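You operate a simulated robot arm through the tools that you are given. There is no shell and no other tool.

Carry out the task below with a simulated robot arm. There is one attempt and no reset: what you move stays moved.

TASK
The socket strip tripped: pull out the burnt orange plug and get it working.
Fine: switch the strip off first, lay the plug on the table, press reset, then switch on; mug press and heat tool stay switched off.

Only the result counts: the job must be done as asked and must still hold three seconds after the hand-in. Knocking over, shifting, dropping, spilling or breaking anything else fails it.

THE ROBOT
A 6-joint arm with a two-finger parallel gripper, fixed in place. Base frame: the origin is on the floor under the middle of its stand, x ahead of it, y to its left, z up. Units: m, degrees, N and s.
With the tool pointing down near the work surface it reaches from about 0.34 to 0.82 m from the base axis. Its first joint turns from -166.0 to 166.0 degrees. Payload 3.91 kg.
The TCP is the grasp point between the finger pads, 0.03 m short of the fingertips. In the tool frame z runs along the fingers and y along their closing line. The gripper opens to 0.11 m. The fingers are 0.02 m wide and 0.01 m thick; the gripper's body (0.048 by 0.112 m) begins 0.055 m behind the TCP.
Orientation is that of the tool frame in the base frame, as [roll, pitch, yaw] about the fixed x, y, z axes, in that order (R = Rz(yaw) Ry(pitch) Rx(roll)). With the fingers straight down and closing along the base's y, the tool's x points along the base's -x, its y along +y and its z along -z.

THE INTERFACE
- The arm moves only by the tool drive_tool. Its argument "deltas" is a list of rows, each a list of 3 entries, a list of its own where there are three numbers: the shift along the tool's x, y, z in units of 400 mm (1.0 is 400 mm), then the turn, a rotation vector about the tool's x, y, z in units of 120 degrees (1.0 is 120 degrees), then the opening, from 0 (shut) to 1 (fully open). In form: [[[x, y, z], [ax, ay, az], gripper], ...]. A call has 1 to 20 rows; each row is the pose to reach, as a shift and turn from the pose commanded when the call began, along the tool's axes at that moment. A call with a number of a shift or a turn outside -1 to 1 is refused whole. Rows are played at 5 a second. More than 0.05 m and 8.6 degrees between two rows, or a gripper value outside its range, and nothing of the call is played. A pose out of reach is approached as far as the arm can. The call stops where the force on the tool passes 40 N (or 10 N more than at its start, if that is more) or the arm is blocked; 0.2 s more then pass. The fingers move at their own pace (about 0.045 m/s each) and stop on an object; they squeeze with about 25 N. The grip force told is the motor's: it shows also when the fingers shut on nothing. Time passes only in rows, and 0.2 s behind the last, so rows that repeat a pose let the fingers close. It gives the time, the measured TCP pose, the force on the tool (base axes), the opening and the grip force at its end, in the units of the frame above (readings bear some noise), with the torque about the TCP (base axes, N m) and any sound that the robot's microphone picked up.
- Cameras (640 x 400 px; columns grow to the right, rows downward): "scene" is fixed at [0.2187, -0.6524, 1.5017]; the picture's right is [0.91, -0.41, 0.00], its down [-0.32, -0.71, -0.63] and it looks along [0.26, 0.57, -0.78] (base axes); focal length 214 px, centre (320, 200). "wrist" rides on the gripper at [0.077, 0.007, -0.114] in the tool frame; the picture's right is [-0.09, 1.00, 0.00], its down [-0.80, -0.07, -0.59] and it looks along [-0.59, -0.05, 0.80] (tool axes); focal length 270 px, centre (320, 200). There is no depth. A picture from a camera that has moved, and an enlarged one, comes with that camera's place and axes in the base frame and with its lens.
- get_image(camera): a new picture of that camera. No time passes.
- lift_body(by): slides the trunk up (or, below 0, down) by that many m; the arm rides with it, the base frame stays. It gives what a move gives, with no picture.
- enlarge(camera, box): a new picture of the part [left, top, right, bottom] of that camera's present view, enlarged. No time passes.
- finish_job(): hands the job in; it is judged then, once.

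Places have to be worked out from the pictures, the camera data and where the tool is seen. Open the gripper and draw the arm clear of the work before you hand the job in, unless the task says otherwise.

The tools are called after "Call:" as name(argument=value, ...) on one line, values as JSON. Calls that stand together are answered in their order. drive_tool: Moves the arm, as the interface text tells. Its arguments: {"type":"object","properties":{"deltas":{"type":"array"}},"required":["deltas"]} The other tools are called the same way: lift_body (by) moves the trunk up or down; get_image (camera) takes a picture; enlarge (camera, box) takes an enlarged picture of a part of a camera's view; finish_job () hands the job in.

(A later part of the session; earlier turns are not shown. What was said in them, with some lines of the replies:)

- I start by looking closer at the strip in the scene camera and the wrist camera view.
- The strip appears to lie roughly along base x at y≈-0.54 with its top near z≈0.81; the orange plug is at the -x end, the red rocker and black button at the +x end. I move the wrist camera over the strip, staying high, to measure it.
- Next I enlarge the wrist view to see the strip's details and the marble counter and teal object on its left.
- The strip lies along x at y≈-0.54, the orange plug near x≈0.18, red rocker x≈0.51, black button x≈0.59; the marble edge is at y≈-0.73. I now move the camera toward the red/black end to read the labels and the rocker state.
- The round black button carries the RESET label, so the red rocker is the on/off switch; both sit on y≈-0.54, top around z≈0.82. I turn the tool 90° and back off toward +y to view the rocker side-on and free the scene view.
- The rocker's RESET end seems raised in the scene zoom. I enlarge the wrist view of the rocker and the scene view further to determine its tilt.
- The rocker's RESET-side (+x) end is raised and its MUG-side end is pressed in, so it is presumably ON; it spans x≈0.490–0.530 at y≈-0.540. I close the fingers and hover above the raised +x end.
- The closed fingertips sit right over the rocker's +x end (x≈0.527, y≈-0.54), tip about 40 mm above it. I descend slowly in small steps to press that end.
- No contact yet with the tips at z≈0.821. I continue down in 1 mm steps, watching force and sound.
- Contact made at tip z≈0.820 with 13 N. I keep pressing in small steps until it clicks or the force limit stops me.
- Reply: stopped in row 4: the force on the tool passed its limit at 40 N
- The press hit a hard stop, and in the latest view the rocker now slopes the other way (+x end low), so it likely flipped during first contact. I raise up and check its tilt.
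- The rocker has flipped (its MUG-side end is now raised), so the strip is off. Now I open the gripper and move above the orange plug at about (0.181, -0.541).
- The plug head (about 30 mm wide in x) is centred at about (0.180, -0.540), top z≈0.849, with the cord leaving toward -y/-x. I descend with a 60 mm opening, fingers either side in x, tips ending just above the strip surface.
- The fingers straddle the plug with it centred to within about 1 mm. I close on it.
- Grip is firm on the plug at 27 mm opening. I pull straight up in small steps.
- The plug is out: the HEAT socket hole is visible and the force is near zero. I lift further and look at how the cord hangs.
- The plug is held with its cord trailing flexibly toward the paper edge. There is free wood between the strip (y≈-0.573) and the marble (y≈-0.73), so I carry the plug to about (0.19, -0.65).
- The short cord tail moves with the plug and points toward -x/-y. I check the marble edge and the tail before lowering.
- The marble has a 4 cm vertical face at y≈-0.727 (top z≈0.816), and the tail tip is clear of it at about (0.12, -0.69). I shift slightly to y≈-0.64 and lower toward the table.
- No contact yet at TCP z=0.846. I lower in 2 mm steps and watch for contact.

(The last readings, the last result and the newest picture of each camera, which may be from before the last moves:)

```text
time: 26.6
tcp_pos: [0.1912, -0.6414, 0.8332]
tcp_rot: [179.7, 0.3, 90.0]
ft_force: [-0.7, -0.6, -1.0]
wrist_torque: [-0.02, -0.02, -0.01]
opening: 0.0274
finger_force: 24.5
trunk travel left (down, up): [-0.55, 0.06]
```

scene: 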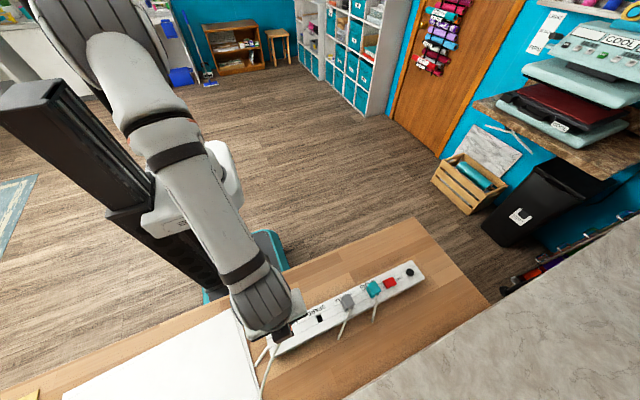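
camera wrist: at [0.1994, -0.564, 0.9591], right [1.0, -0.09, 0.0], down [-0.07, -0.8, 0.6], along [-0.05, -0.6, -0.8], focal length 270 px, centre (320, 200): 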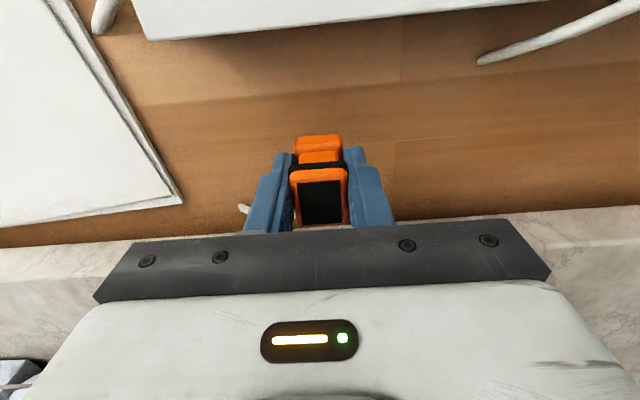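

Still no contact at 0.833; I go on in 2 mm steps.

Call:
drive_tool(deltas=[[[0, 0, 0.005], [0, 0, 0], 0], [[0, 0, 0.01], [0, 0, 0], 0], [[0, 0, 0.015], [0, 0, 0], 0], [[0, 0, 0.02], [0, 0, 0], 0]])

Call:
enlarge(camera="wrist", box=[180, 100, 460, 245])

```text
time: 27.6
tcp_pos: [0.1914, -0.6428, 0.8257]
tcp_rot: [179.7, 0.4, 90.1]
ft_force: [0.5, -0.1, -0.3]
wrist_torque: [-0.01, -0.03, -0.06]
opening: 0.0273
finger_force: 25.2
trunk travel left (down, up): [-0.55, 0.06]
```

```text
2.29 times, centred on (320, 172) of wrist
camera zoom: at [0.1997, -0.5644, 0.9393], right [1.0, -0.09, 0.0], down [-0.07, -0.8, 0.6], along [-0.05, -0.6, -0.8], focal length 618 px, centre (320, 263)
```

zoom: 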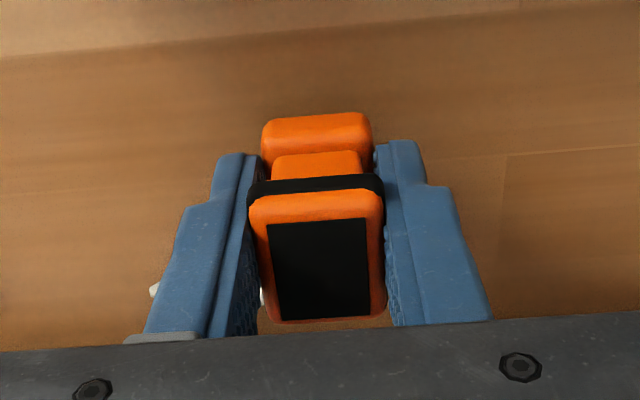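

Still free at 0.826 (tips at ≈0.796). I continue in 1.5 mm steps.

Call:
drive_tool(deltas=[[[0, 0, 0.004], [0, 0, 0], 0], [[0, 0, 0.008], [0, 0, 0], 0], [[0, 0, 0.012], [0, 0, 0], 0], [[0, 0, 0.016], [0, 0, 0], 0], [[0, 0, 0.02], [0, 0, 0], 0]])

```text
time: 28.8
tcp_pos: [0.1926, -0.6424, 0.819]
tcp_rot: [179.7, 0.6, 90.0]
ft_force: [1.9, -0.5, 22.1]
wrist_torque: [-0.06, -0.04, -0.02]
opening: 0.0279
finger_force: 24.9
trunk travel left (down, up): [-0.55, 0.06]
```

The plug bottom touches the table at TCP z≈0.820 (22 N). I ease up a little to relieve the force, then open the fingers gently.

Call:
drive_tool(deltas=[[[0, 0, -0.004], [0, 0, 0], 0], [[0, 0, -0.005], [0, 0, 0], 0], [[0, 0, -0.005], [0, 0, 0], 0.28], [[0, 0, -0.005], [0, 0, 0], 0.35], [[0, 0, -0.005], [0, 0, 0], 0.5], [[0, 0, -0.005], [0, 0, 0], 0.5]])

Call:
get_image(camera="wrist")

Call:
enlarge(camera="wrist", box=[180, 100, 460, 245])

```text
time: 30.2
tcp_pos: [0.1925, -0.6423, 0.8194]
tcp_rot: [179.7, 0.3, 90.0]
ft_force: [-0.7, -0.3, 0.4]
wrist_torque: [0.01, -0.02, 0.0]
opening: 0.055
finger_force: 0.1
trunk travel left (down, up): [-0.55, 0.06]
```

```text
taken
camera wrist: at [0.1993, -0.5652, 0.9335], right [1.0, -0.09, 0.0], down [-0.07, -0.8, 0.6], along [-0.05, -0.6, -0.8], focal length 270 px, centre (320, 200)
```

wrist: 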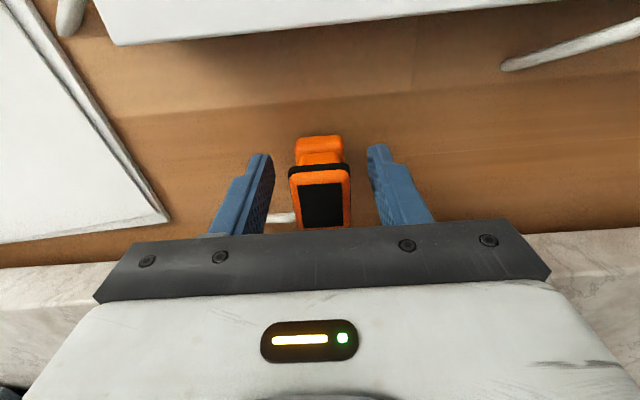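

```text
2.29 times, centred on (320, 172) of wrist
camera zoom: at [0.1993, -0.5652, 0.9335], right [1.0, -0.09, 0.0], down [-0.07, -0.8, 0.6], along [-0.05, -0.6, -0.8], focal length 618 px, centre (320, 263)
```

zoom: 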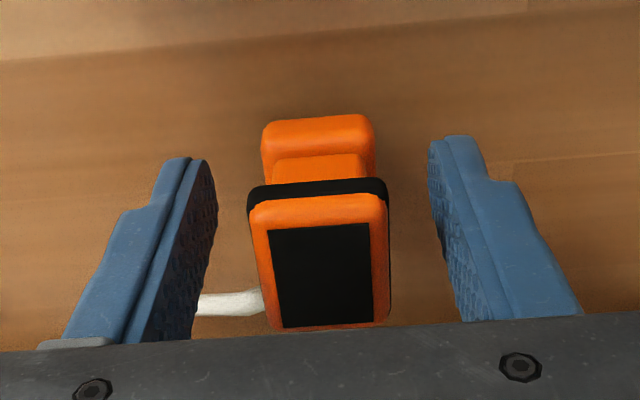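

The plug now stands free on the table between the open fingers, and the force is zero. I rise straight up and check that it stays put.

Call:
drive_tool(deltas=[[[0, 0, -0.02], [0, 0, 0], 0.6], [[0, 0, -0.05], [0, 0, 0], 0.6], [[0, 0, -0.1], [0, 0, 0], 0.6], [[0, 0, -0.18], [0, 0, 0], 0.6], [[0, 0, -0.27], [0, 0, 0], 0.6], [[0, 0, -0.37], [0, 0, 0], 0.6], [[0, 0, -0.37], [0, 0, 0], 0.6]])

Call:
get_image(camera="wrist")

Call:
enlarge(camera="wrist", box=[180, 40, 460, 230])

Call:
get_image(camera="scene")

```text
time: 31.8
tcp_pos: [0.1893, -0.6436, 0.968]
tcp_rot: [179.9, 0.2, 90.0]
ft_force: [-0.4, -0.3, 0.6]
wrist_torque: [-0.01, 0.01, 0.01]
opening: 0.066
finger_force: 0.1
trunk travel left (down, up): [-0.55, 0.06]
```

```text
taken
camera wrist: at [0.1973, -0.5649, 1.0827], right [1.0, -0.09, 0.0], down [-0.07, -0.8, 0.6], along [-0.05, -0.6, -0.8], focal length 270 px, centre (320, 200)
```

wrist: 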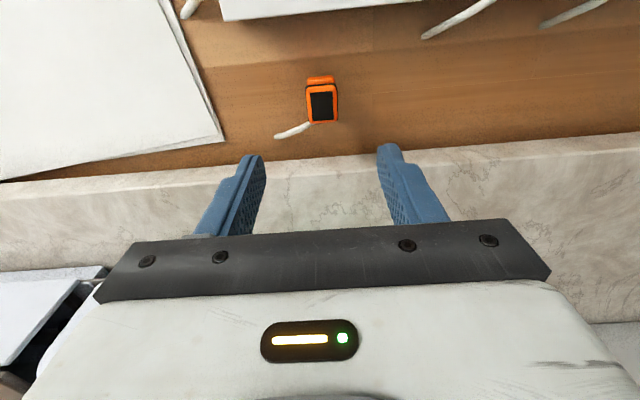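

```text
2.11 times, centred on (320, 135) of wrist
camera zoom: at [0.1973, -0.5649, 1.0827], right [1.0, -0.09, 0.0], down [-0.07, -0.8, 0.6], along [-0.05, -0.6, -0.8], focal length 569 px, centre (320, 337)
```

zoom: 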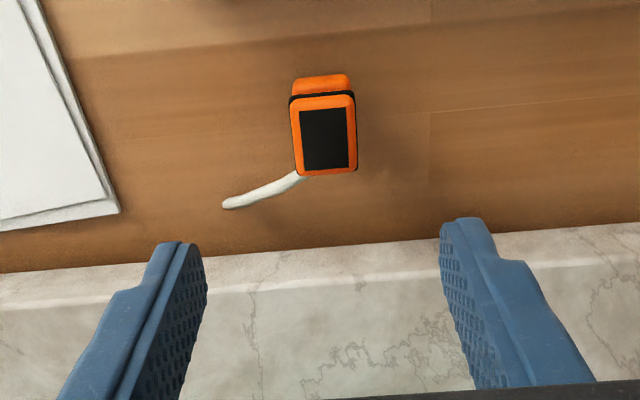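

```text
taken
```

scene: 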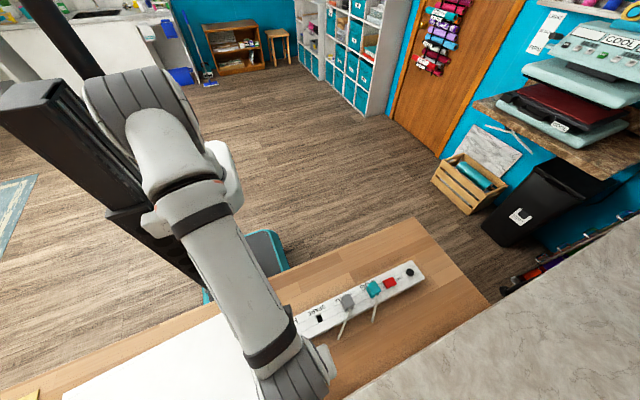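

The plug stands stably at about (0.19, -0.64) with its tail on the wood. Now I close the fingers and move at a safe height over to the black reset button at about (0.587, -0.539).

Call:
drive_tool(deltas=[[[0.03, 0.1, 0], [0, 0, 0], 0.3], [[0.06, 0.2, 0], [0, 0, 0], 0], [[0.09, 0.3, 0], [0, 0, 0], 0], [[0.12, 0.4, 0], [0, 0, 0], 0], [[0.15, 0.5, 0], [0, 0, 0], 0], [[0.18, 0.6, 0], [0, 0, 0], 0], [[0.21, 0.7, 0], [0, 0, 0], 0], [[0.24, 0.8, 0], [0, 0, 0], 0], [[0.255, 0.9, 0], [0, 0, 0], 0], [[0.26, 0.99, 0], [0, 0, 0], 0], [[0.26, 0.99, 0.05], [0, 0, 0], 0], [[0.26, 0.99, 0.1], [0, 0, 0], 0], [[0.26, 0.99, 0.14], [0, 0, 0], 0], [[0.26, 0.99, 0.14], [0, 0, 0], 0]])

Call:
get_image(camera="wrist")

Call:
enlarge(camera="wrist", box=[240, 80, 400, 180])

Call:
enlarge(camera="scene", box=[230, 240, 440, 400])

```text
time: 34.8
tcp_pos: [0.587, -0.5372, 0.9129]
tcp_rot: [179.7, 0.3, 90.0]
ft_force: [1.0, 0.0, -0.5]
wrist_torque: [0.03, 0.01, 0.0]
opening: 0.0
finger_force: 25.2
trunk travel left (down, up): [-0.55, 0.06]
```

```text
taken
camera wrist: at [0.5948, -0.4608, 1.0271], right [1.0, -0.09, 0.0], down [-0.07, -0.8, 0.6], along [-0.05, -0.6, -0.8], focal length 270 px, centre (320, 200)
```

wrist: 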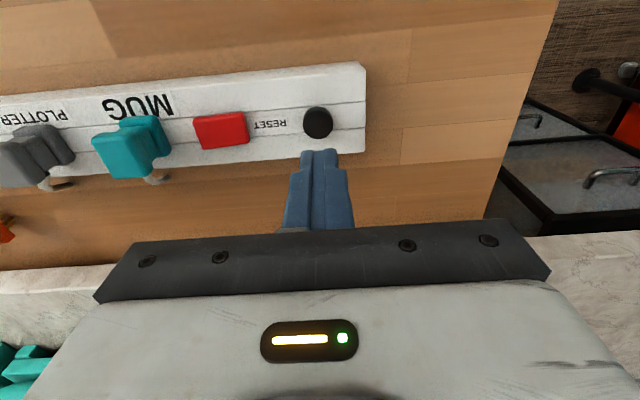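

```text
4.00 times, centred on (320, 130) of wrist
camera zoom: at [0.5948, -0.4608, 1.0271], right [1.0, -0.09, 0.0], down [-0.07, -0.8, 0.6], along [-0.05, -0.6, -0.8], focal length 1081 px, centre (320, 480)
```

zoom: 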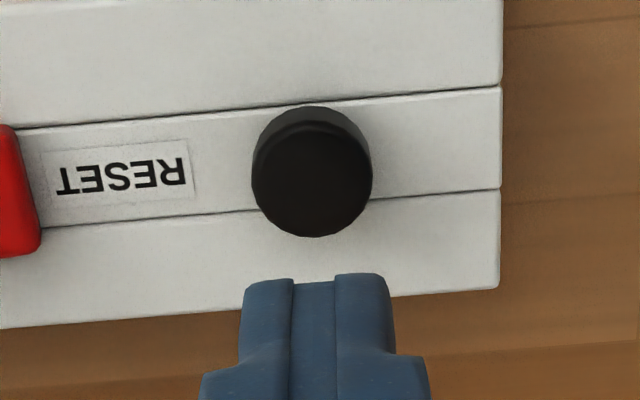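

```text
2.50 times, centred on (335, 320) of scene
camera zoom: at [0.2187, -0.6524, 1.5017], right [0.91, -0.41, 0.0], down [-0.32, -0.71, -0.63], along [0.26, 0.57, -0.78], focal length 536 px, centre (282, -100)
```

zoom: 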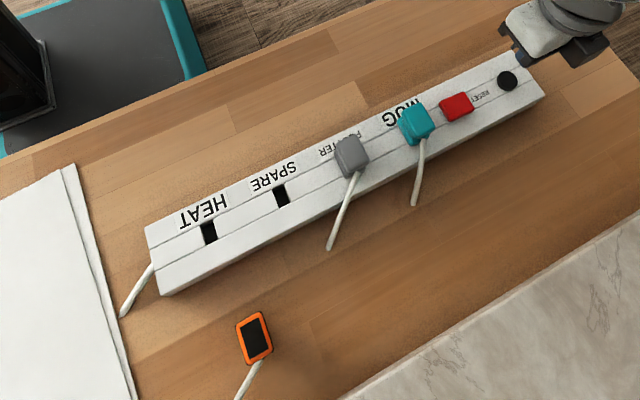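

The reset button is right below at (0.586, -0.539) and the strip hasn't moved; the plug lies free. I descend to just above the button and then press in small steps.

Call:
drive_tool(deltas=[[[-0.004, -0.001, 0.05], [0, 0, 0], 0], [[-0.005, -0.001, 0.1], [0, 0, 0], 0], [[-0.005, -0.001, 0.125], [0, 0, 0], 0], [[-0.005, -0.001, 0.135], [0, 0, 0], 0], [[-0.005, -0.001, 0.14], [0, 0, 0], 0], [[-0.005, -0.001, 0.144], [0, 0, 0], 0]])

Call:
enlarge(camera="wrist", box=[240, 80, 400, 180])

```text
time: 36.2
tcp_pos: [0.5865, -0.5394, 0.8548]
tcp_rot: [179.8, 0.3, 90.0]
ft_force: [-0.5, 0.4, -0.3]
wrist_torque: [0.01, 0.02, 0.01]
opening: 0.0
finger_force: 25.0
trunk travel left (down, up): [-0.55, 0.06]
```

```text
4.00 times, centred on (320, 130) of wrist
camera zoom: at [0.5952, -0.4621, 0.9691], right [1.0, -0.09, 0.0], down [-0.07, -0.8, 0.6], along [-0.05, -0.6, -0.8], focal length 1081 px, centre (320, 480)
```

zoom: 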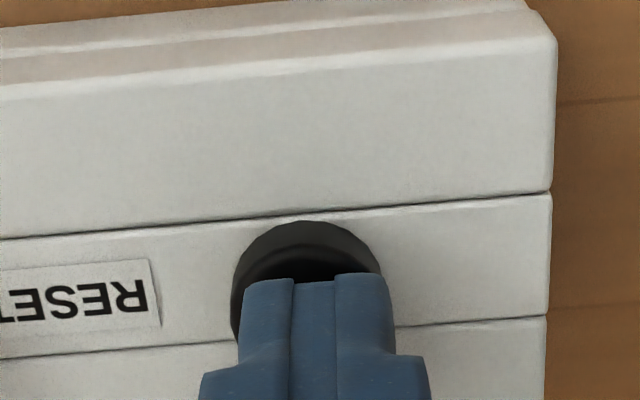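

The tip is centred on the button, just about touching (tip z≈0.825). I press down in 1 mm steps.

Call:
drive_tool(deltas=[[[0, 0, 0.0025], [0, 0, 0], 0], [[0, 0, 0.005], [0, 0, 0], 0], [[0, 0, 0.0075], [0, 0, 0], 0], [[0, 0, 0.01], [0, 0, 0], 0], [[0, 0, 0.0125], [0, 0, 0], 0]])

Call:
enlarge(camera="wrist", box=[240, 80, 400, 180])

```text
time: 37.4
tcp_pos: [0.5878, -0.54, 0.85]
tcp_rot: [179.6, 0.2, 90.0]
ft_force: [-1.2, 0.4, 3.8]
wrist_torque: [0.03, 0.05, -0.02]
opening: 0.0
finger_force: 25.0
trunk travel left (down, up): [-0.55, 0.06]
```

```text
4.00 times, centred on (320, 130) of wrist
camera zoom: at [0.595, -0.4623, 0.9638], right [1.0, -0.09, 0.01], down [-0.07, -0.8, 0.6], along [-0.05, -0.6, -0.8], focal length 1081 px, centre (320, 480)
```

zoom: 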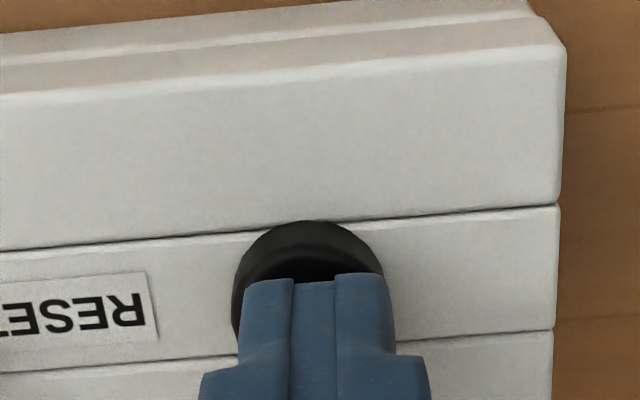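

The button yields with about 4 N. I keep pressing in 1 mm steps until it bottoms out or clicks.

Call:
drive_tool(deltas=[[[0, 0, 0.0025], [0, 0, 0], 0], [[0, 0, 0.005], [0, 0, 0], 0], [[0, 0, 0.0075], [0, 0, 0], 0], [[0, 0, 0.01], [0, 0, 0], 0]])

Call:
enlarge(camera="wrist", box=[240, 80, 400, 180])

```text
time: 38.4
tcp_pos: [0.5873, -0.5397, 0.8459]
tcp_rot: [179.7, 0.3, 89.9]
ft_force: [0.1, 2.6, 5.8]
wrist_torque: [0.07, -0.02, 0.01]
opening: 0.0001
finger_force: 25.0
trunk travel left (down, up): [-0.55, 0.06]
heard: click
```

```text
4.00 times, centred on (320, 130) of wrist
camera zoom: at [0.5951, -0.4627, 0.9607], right [1.0, -0.09, 0.01], down [-0.07, -0.8, 0.6], along [-0.05, -0.6, -0.8], focal length 1081 px, centre (320, 480)
```

zoom: 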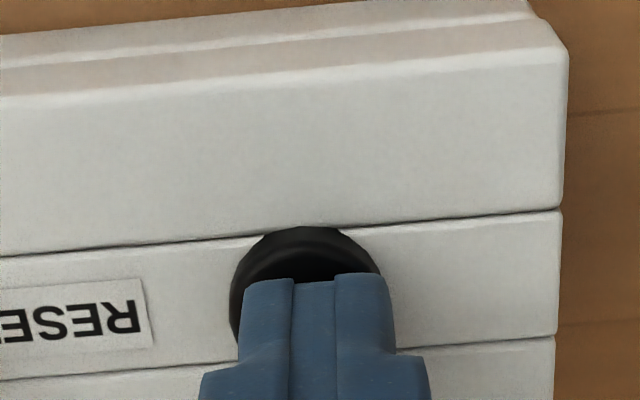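

A click was heard: the breaker is reset. I lift off and move above the rocker's raised MUG-side end at about x≈0.490.

Call:
drive_tool(deltas=[[[0, 0, -0.04], [0, 0, 0], 0], [[0, 0, -0.1], [0, 0, 0], 0], [[0, 0, -0.17], [0, 0, 0], 0], [[0, -0.08, -0.19], [0, 0, 0], 0], [[0, -0.16, -0.19], [0, 0, 0], 0], [[0, -0.24, -0.19], [0, 0, 0], 0], [[0, -0.24, -0.19], [0, 0, 0], 0]])

Call:
get_image(camera="wrist")

Call:
enlarge(camera="wrist", box=[240, 80, 400, 180])

Call:
enlarge(camera="scene", box=[350, 240, 450, 310])

```text
time: 40.0
tcp_pos: [0.4914, -0.5386, 0.9211]
tcp_rot: [179.7, 0.3, 90.0]
ft_force: [1.0, 0.3, 0.4]
wrist_torque: [0.0, -0.04, 0.01]
opening: 0.0002
finger_force: 24.6
trunk travel left (down, up): [-0.55, 0.06]
```

```text
taken
camera wrist: at [0.4988, -0.4605, 1.0361], right [1.0, -0.09, 0.01], down [-0.07, -0.8, 0.6], along [-0.05, -0.6, -0.8], focal length 270 px, centre (320, 200)
```

wrist: 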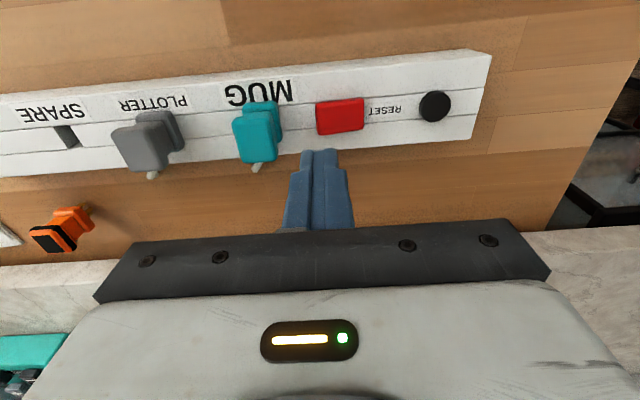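

```text
4.00 times, centred on (320, 130) of wrist
camera zoom: at [0.4988, -0.4605, 1.0361], right [1.0, -0.09, 0.01], down [-0.07, -0.8, 0.6], along [-0.05, -0.6, -0.8], focal length 1081 px, centre (320, 480)
```

zoom: 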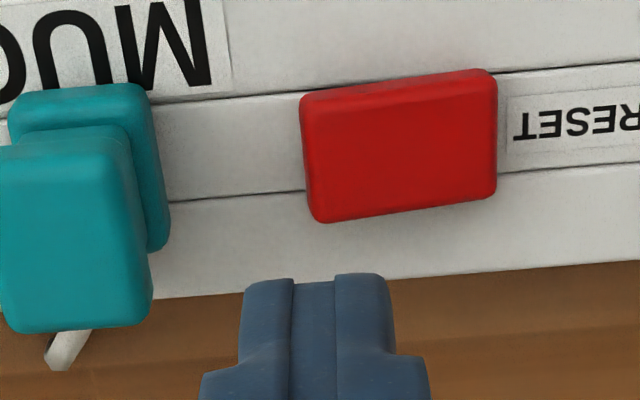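

```text
5.71 times, centred on (400, 275) of scene
camera zoom: at [0.2187, -0.6524, 1.5017], right [0.91, -0.41, 0.0], down [-0.32, -0.71, -0.63], along [0.26, 0.57, -0.78], focal length 1226 px, centre (-137, -229)
```

zoom: 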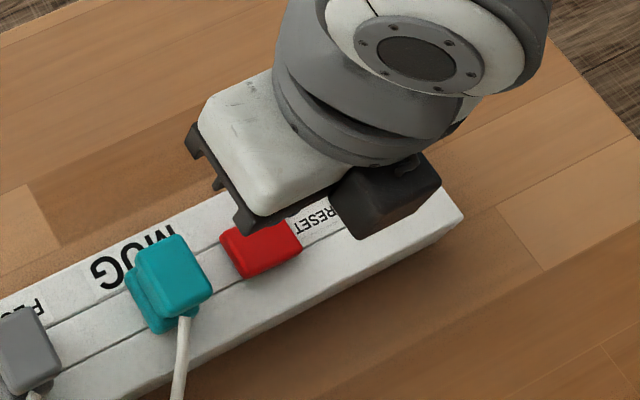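

The MUG plug's edge is at x≈0.460 and the rocker's raised end at x≈0.489, so pressing at x≈0.489 leaves about 19 mm clearance. I descend and press that end in small steps.

Call:
drive_tool(deltas=[[[-0.002, -0.006, 0.05], [0, 0, 0], 0], [[-0.002, -0.006, 0.1], [0, 0, 0], 0], [[-0.002, -0.006, 0.14], [0, 0, 0], 0], [[-0.002, -0.006, 0.155], [0, 0, 0], 0], [[-0.002, -0.006, 0.16], [0, 0, 0], 0], [[-0.002, -0.006, 0.165], [0, 0, 0], 0], [[-0.002, -0.006, 0.17], [0, 0, 0], 0], [[-0.002, -0.006, 0.174], [0, 0, 0], 0]])

Call:
enlarge(camera="wrist", box=[240, 80, 400, 180])

```text
time: 41.8
tcp_pos: [0.4875, -0.5413, 0.8516]
tcp_rot: [179.6, 0.3, 90.0]
ft_force: [0.6, 0.4, 0.4]
wrist_torque: [0.02, 0.0, 0.01]
opening: 0.0
finger_force: 24.9
trunk travel left (down, up): [-0.55, 0.06]
```

```text
4.00 times, centred on (320, 130) of wrist
camera zoom: at [0.4962, -0.4636, 0.9656], right [1.0, -0.09, 0.01], down [-0.07, -0.8, 0.6], along [-0.05, -0.6, -0.8], focal length 1081 px, centre (320, 480)
```

zoom: 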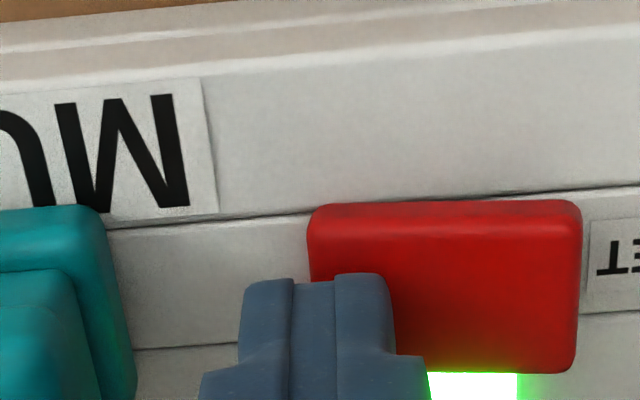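

The rocker has tipped back and a green indicator has lit beside it. I lift off and draw away to verify the state.

Call:
drive_tool(deltas=[[[0, 0, -0.04], [0, 0, 0], 0], [[0, 0, -0.1], [0, 0, 0], 0], [[0, 0, -0.18], [0, 0, 0], 0], [[0.05, 0, -0.27], [0, 0, 0], 0], [[0.13, 0, -0.35], [0, 0, 0], 0], [[0.22, 0, -0.42], [0, 0, 0], 0], [[0.32, 0, -0.47], [0, 0, 0], 0], [[0.42, 0, -0.5], [0, 0, 0], 0.4], [[0.52, 0, -0.5], [0, 0, 0], 1], [[0.6, 0, -0.5], [0, 0, 0], 1], [[0.6, 0, -0.5], [0, 0, 0], 1]])

Call:
get_image(camera="scene")

Call:
enlarge(camera="scene", box=[370, 255, 420, 300])

Call:
enlarge(camera="scene", box=[230, 240, 440, 400])

Call:
get_image(camera="wrist")

```text
time: 44.2
tcp_pos: [0.4864, -0.301, 1.0491]
tcp_rot: [179.8, 0.3, 89.8]
ft_force: [-0.6, 0.5, -0.4]
wrist_torque: [-0.01, 0.03, 0.01]
opening: 0.0854
finger_force: 0.1
trunk travel left (down, up): [-0.55, 0.06]
```

```text
taken
```

scene: 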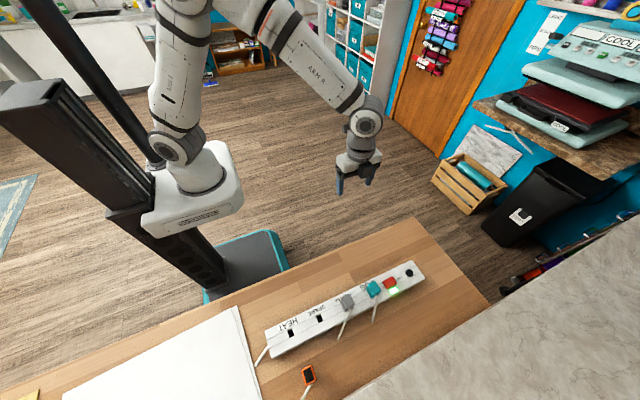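

```text
8.89 times, centred on (395, 278) of scene
camera zoom: at [0.2187, -0.6524, 1.5017], right [0.91, -0.41, 0.0], down [-0.32, -0.71, -0.63], along [0.26, 0.57, -0.78], focal length 1906 px, centre (-347, -489)
```

zoom: 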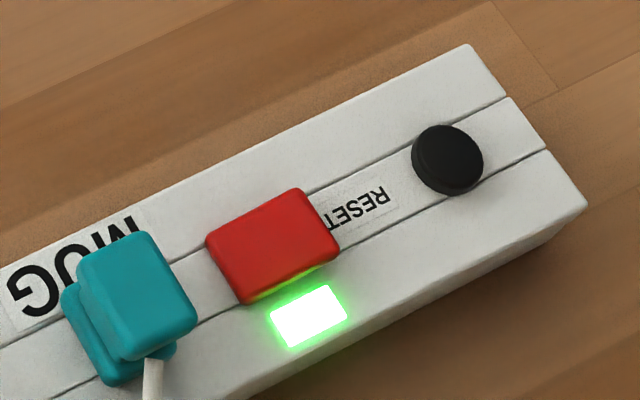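

```text
2.50 times, centred on (335, 320) of scene
camera zoom: at [0.2187, -0.6524, 1.5017], right [0.91, -0.41, 0.0], down [-0.32, -0.71, -0.63], along [0.26, 0.57, -0.78], focal length 536 px, centre (282, -100)
```

zoom: 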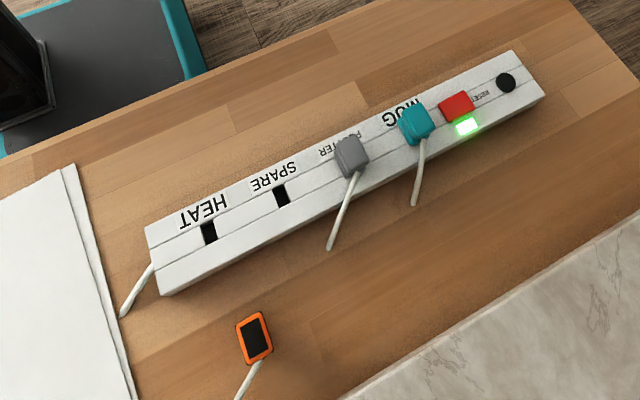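

```text
taken
camera wrist: at [0.495, -0.2224, 1.1635], right [1.0, -0.09, 0.0], down [-0.07, -0.8, 0.6], along [-0.05, -0.6, -0.8], focal length 270 px, centre (320, 200)
```

wrist: 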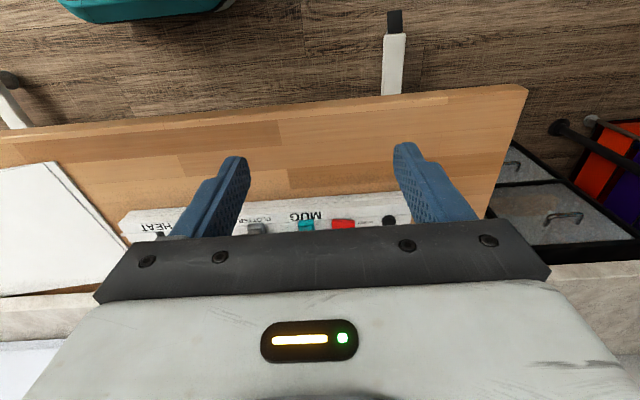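

The strip is on (green light lit, rocker back to its ON tilt) and the orange plug stands free on the table. Before handing in I check the nearby appliances for any sign that they are running.

Call:
enlarge(camera="scene", box=[470, 0, 640, 140])

Call:
enlarge(camera="scene", box=[420, 120, 640, 300])

Call:
enlarge(camera="scene", box=[290, 355, 330, 400])

```text
2.86 times, centred on (555, 70) of scene
camera zoom: at [0.2187, -0.6524, 1.5017], right [0.91, -0.41, 0.0], down [-0.32, -0.71, -0.63], along [0.26, 0.57, -0.78], focal length 613 px, centre (-351, 571)
```

zoom: 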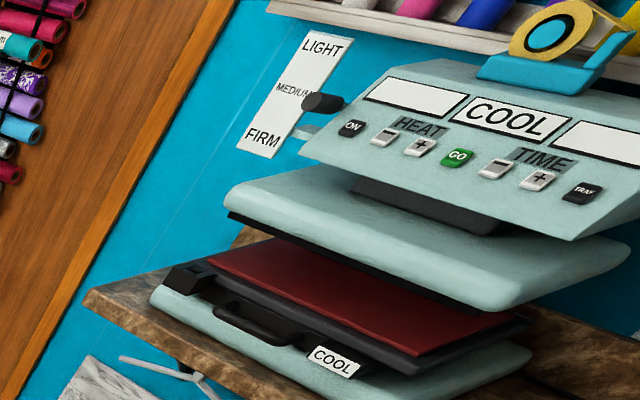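

```text
2.22 times, centred on (530, 210) of scene
camera zoom: at [0.2187, -0.6524, 1.5017], right [0.91, -0.41, 0.0], down [-0.32, -0.71, -0.63], along [0.26, 0.57, -0.78], focal length 477 px, centre (-147, 178)
```

zoom: 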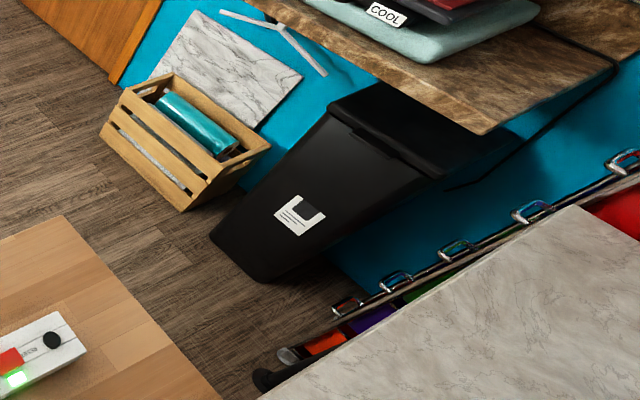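

```text
8.89 times, centred on (310, 378) of scene
camera zoom: at [0.2187, -0.6524, 1.5017], right [0.91, -0.41, 0.0], down [-0.32, -0.71, -0.63], along [0.26, 0.57, -0.78], focal length 1906 px, centre (409, -1378)
```

zoom: 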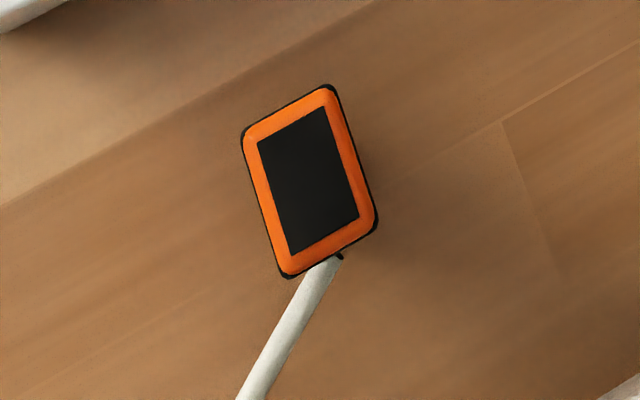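

Everything else looks undisturbed and the press reads COOL. I open the gripper fully and draw the arm a little further away, then confirm the strip once more.

Call:
drive_tool(deltas=[[[0.08, -0.08, -0.05], [0, 0, 0], 1], [[0.12, -0.16, -0.1], [0, 0, 0], 1], [[0.12, -0.22, -0.15], [0, 0, 0], 1], [[0.12, -0.22, -0.2], [0, 0, 0], 1], [[0.12, -0.22, -0.2], [0, 0, 0], 1]])

Call:
enlarge(camera="scene", box=[230, 240, 440, 400])

```text
time: 45.4
tcp_pos: [0.3999, -0.2519, 1.1287]
tcp_rot: [179.7, 0.3, 90.0]
ft_force: [0.4, 0.4, -0.2]
wrist_torque: [0.02, 0.01, 0.03]
opening: 0.1099
finger_force: 0.1
trunk travel left (down, up): [-0.55, 0.06]
```

```text
2.50 times, centred on (335, 320) of scene
camera zoom: at [0.2187, -0.6524, 1.5017], right [0.91, -0.41, 0.0], down [-0.32, -0.71, -0.63], along [0.26, 0.57, -0.78], focal length 536 px, centre (282, -100)
```

zoom: 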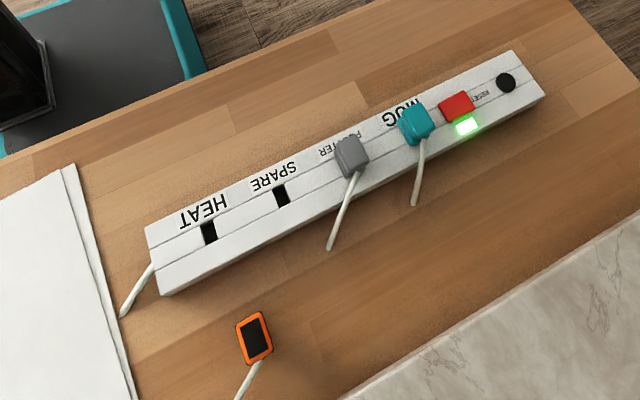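

The strip is lit green, the orange plug rests on the table, the grey and teal plugs are untouched, and the arm is clear with the gripper open. I hand the job in.

Call:
finish_job()

```text
The job is handed in.
```

The socket strip is working again: its green light is on, and the burnt orange plug is out and on the table. I've handed the job in; no verdict has come back yet.

- **Switch off:** I pressed the red rocker first. It visibly flipped, though there was no click to confirm it.
- **Plug:** I pulled the orange plug straight out of the HEAT socket. It is standing upright on the bare wood between the strip and the marble counter, not lying on its side.
- **Reset:** I pressed the black RESET button until it clicked.
- **Switch on:** I pressed the rocker back, and the green light came on.

I didn't touch the mug press plug or the plotter plug; both are still in their sockets. I never touched any appliance controls, but I couldn't see the mug press's own switch. The heat tool is now unplugged. The strip and the other plugs look unmoved in the last picture. The arm is clear with the gripper open.
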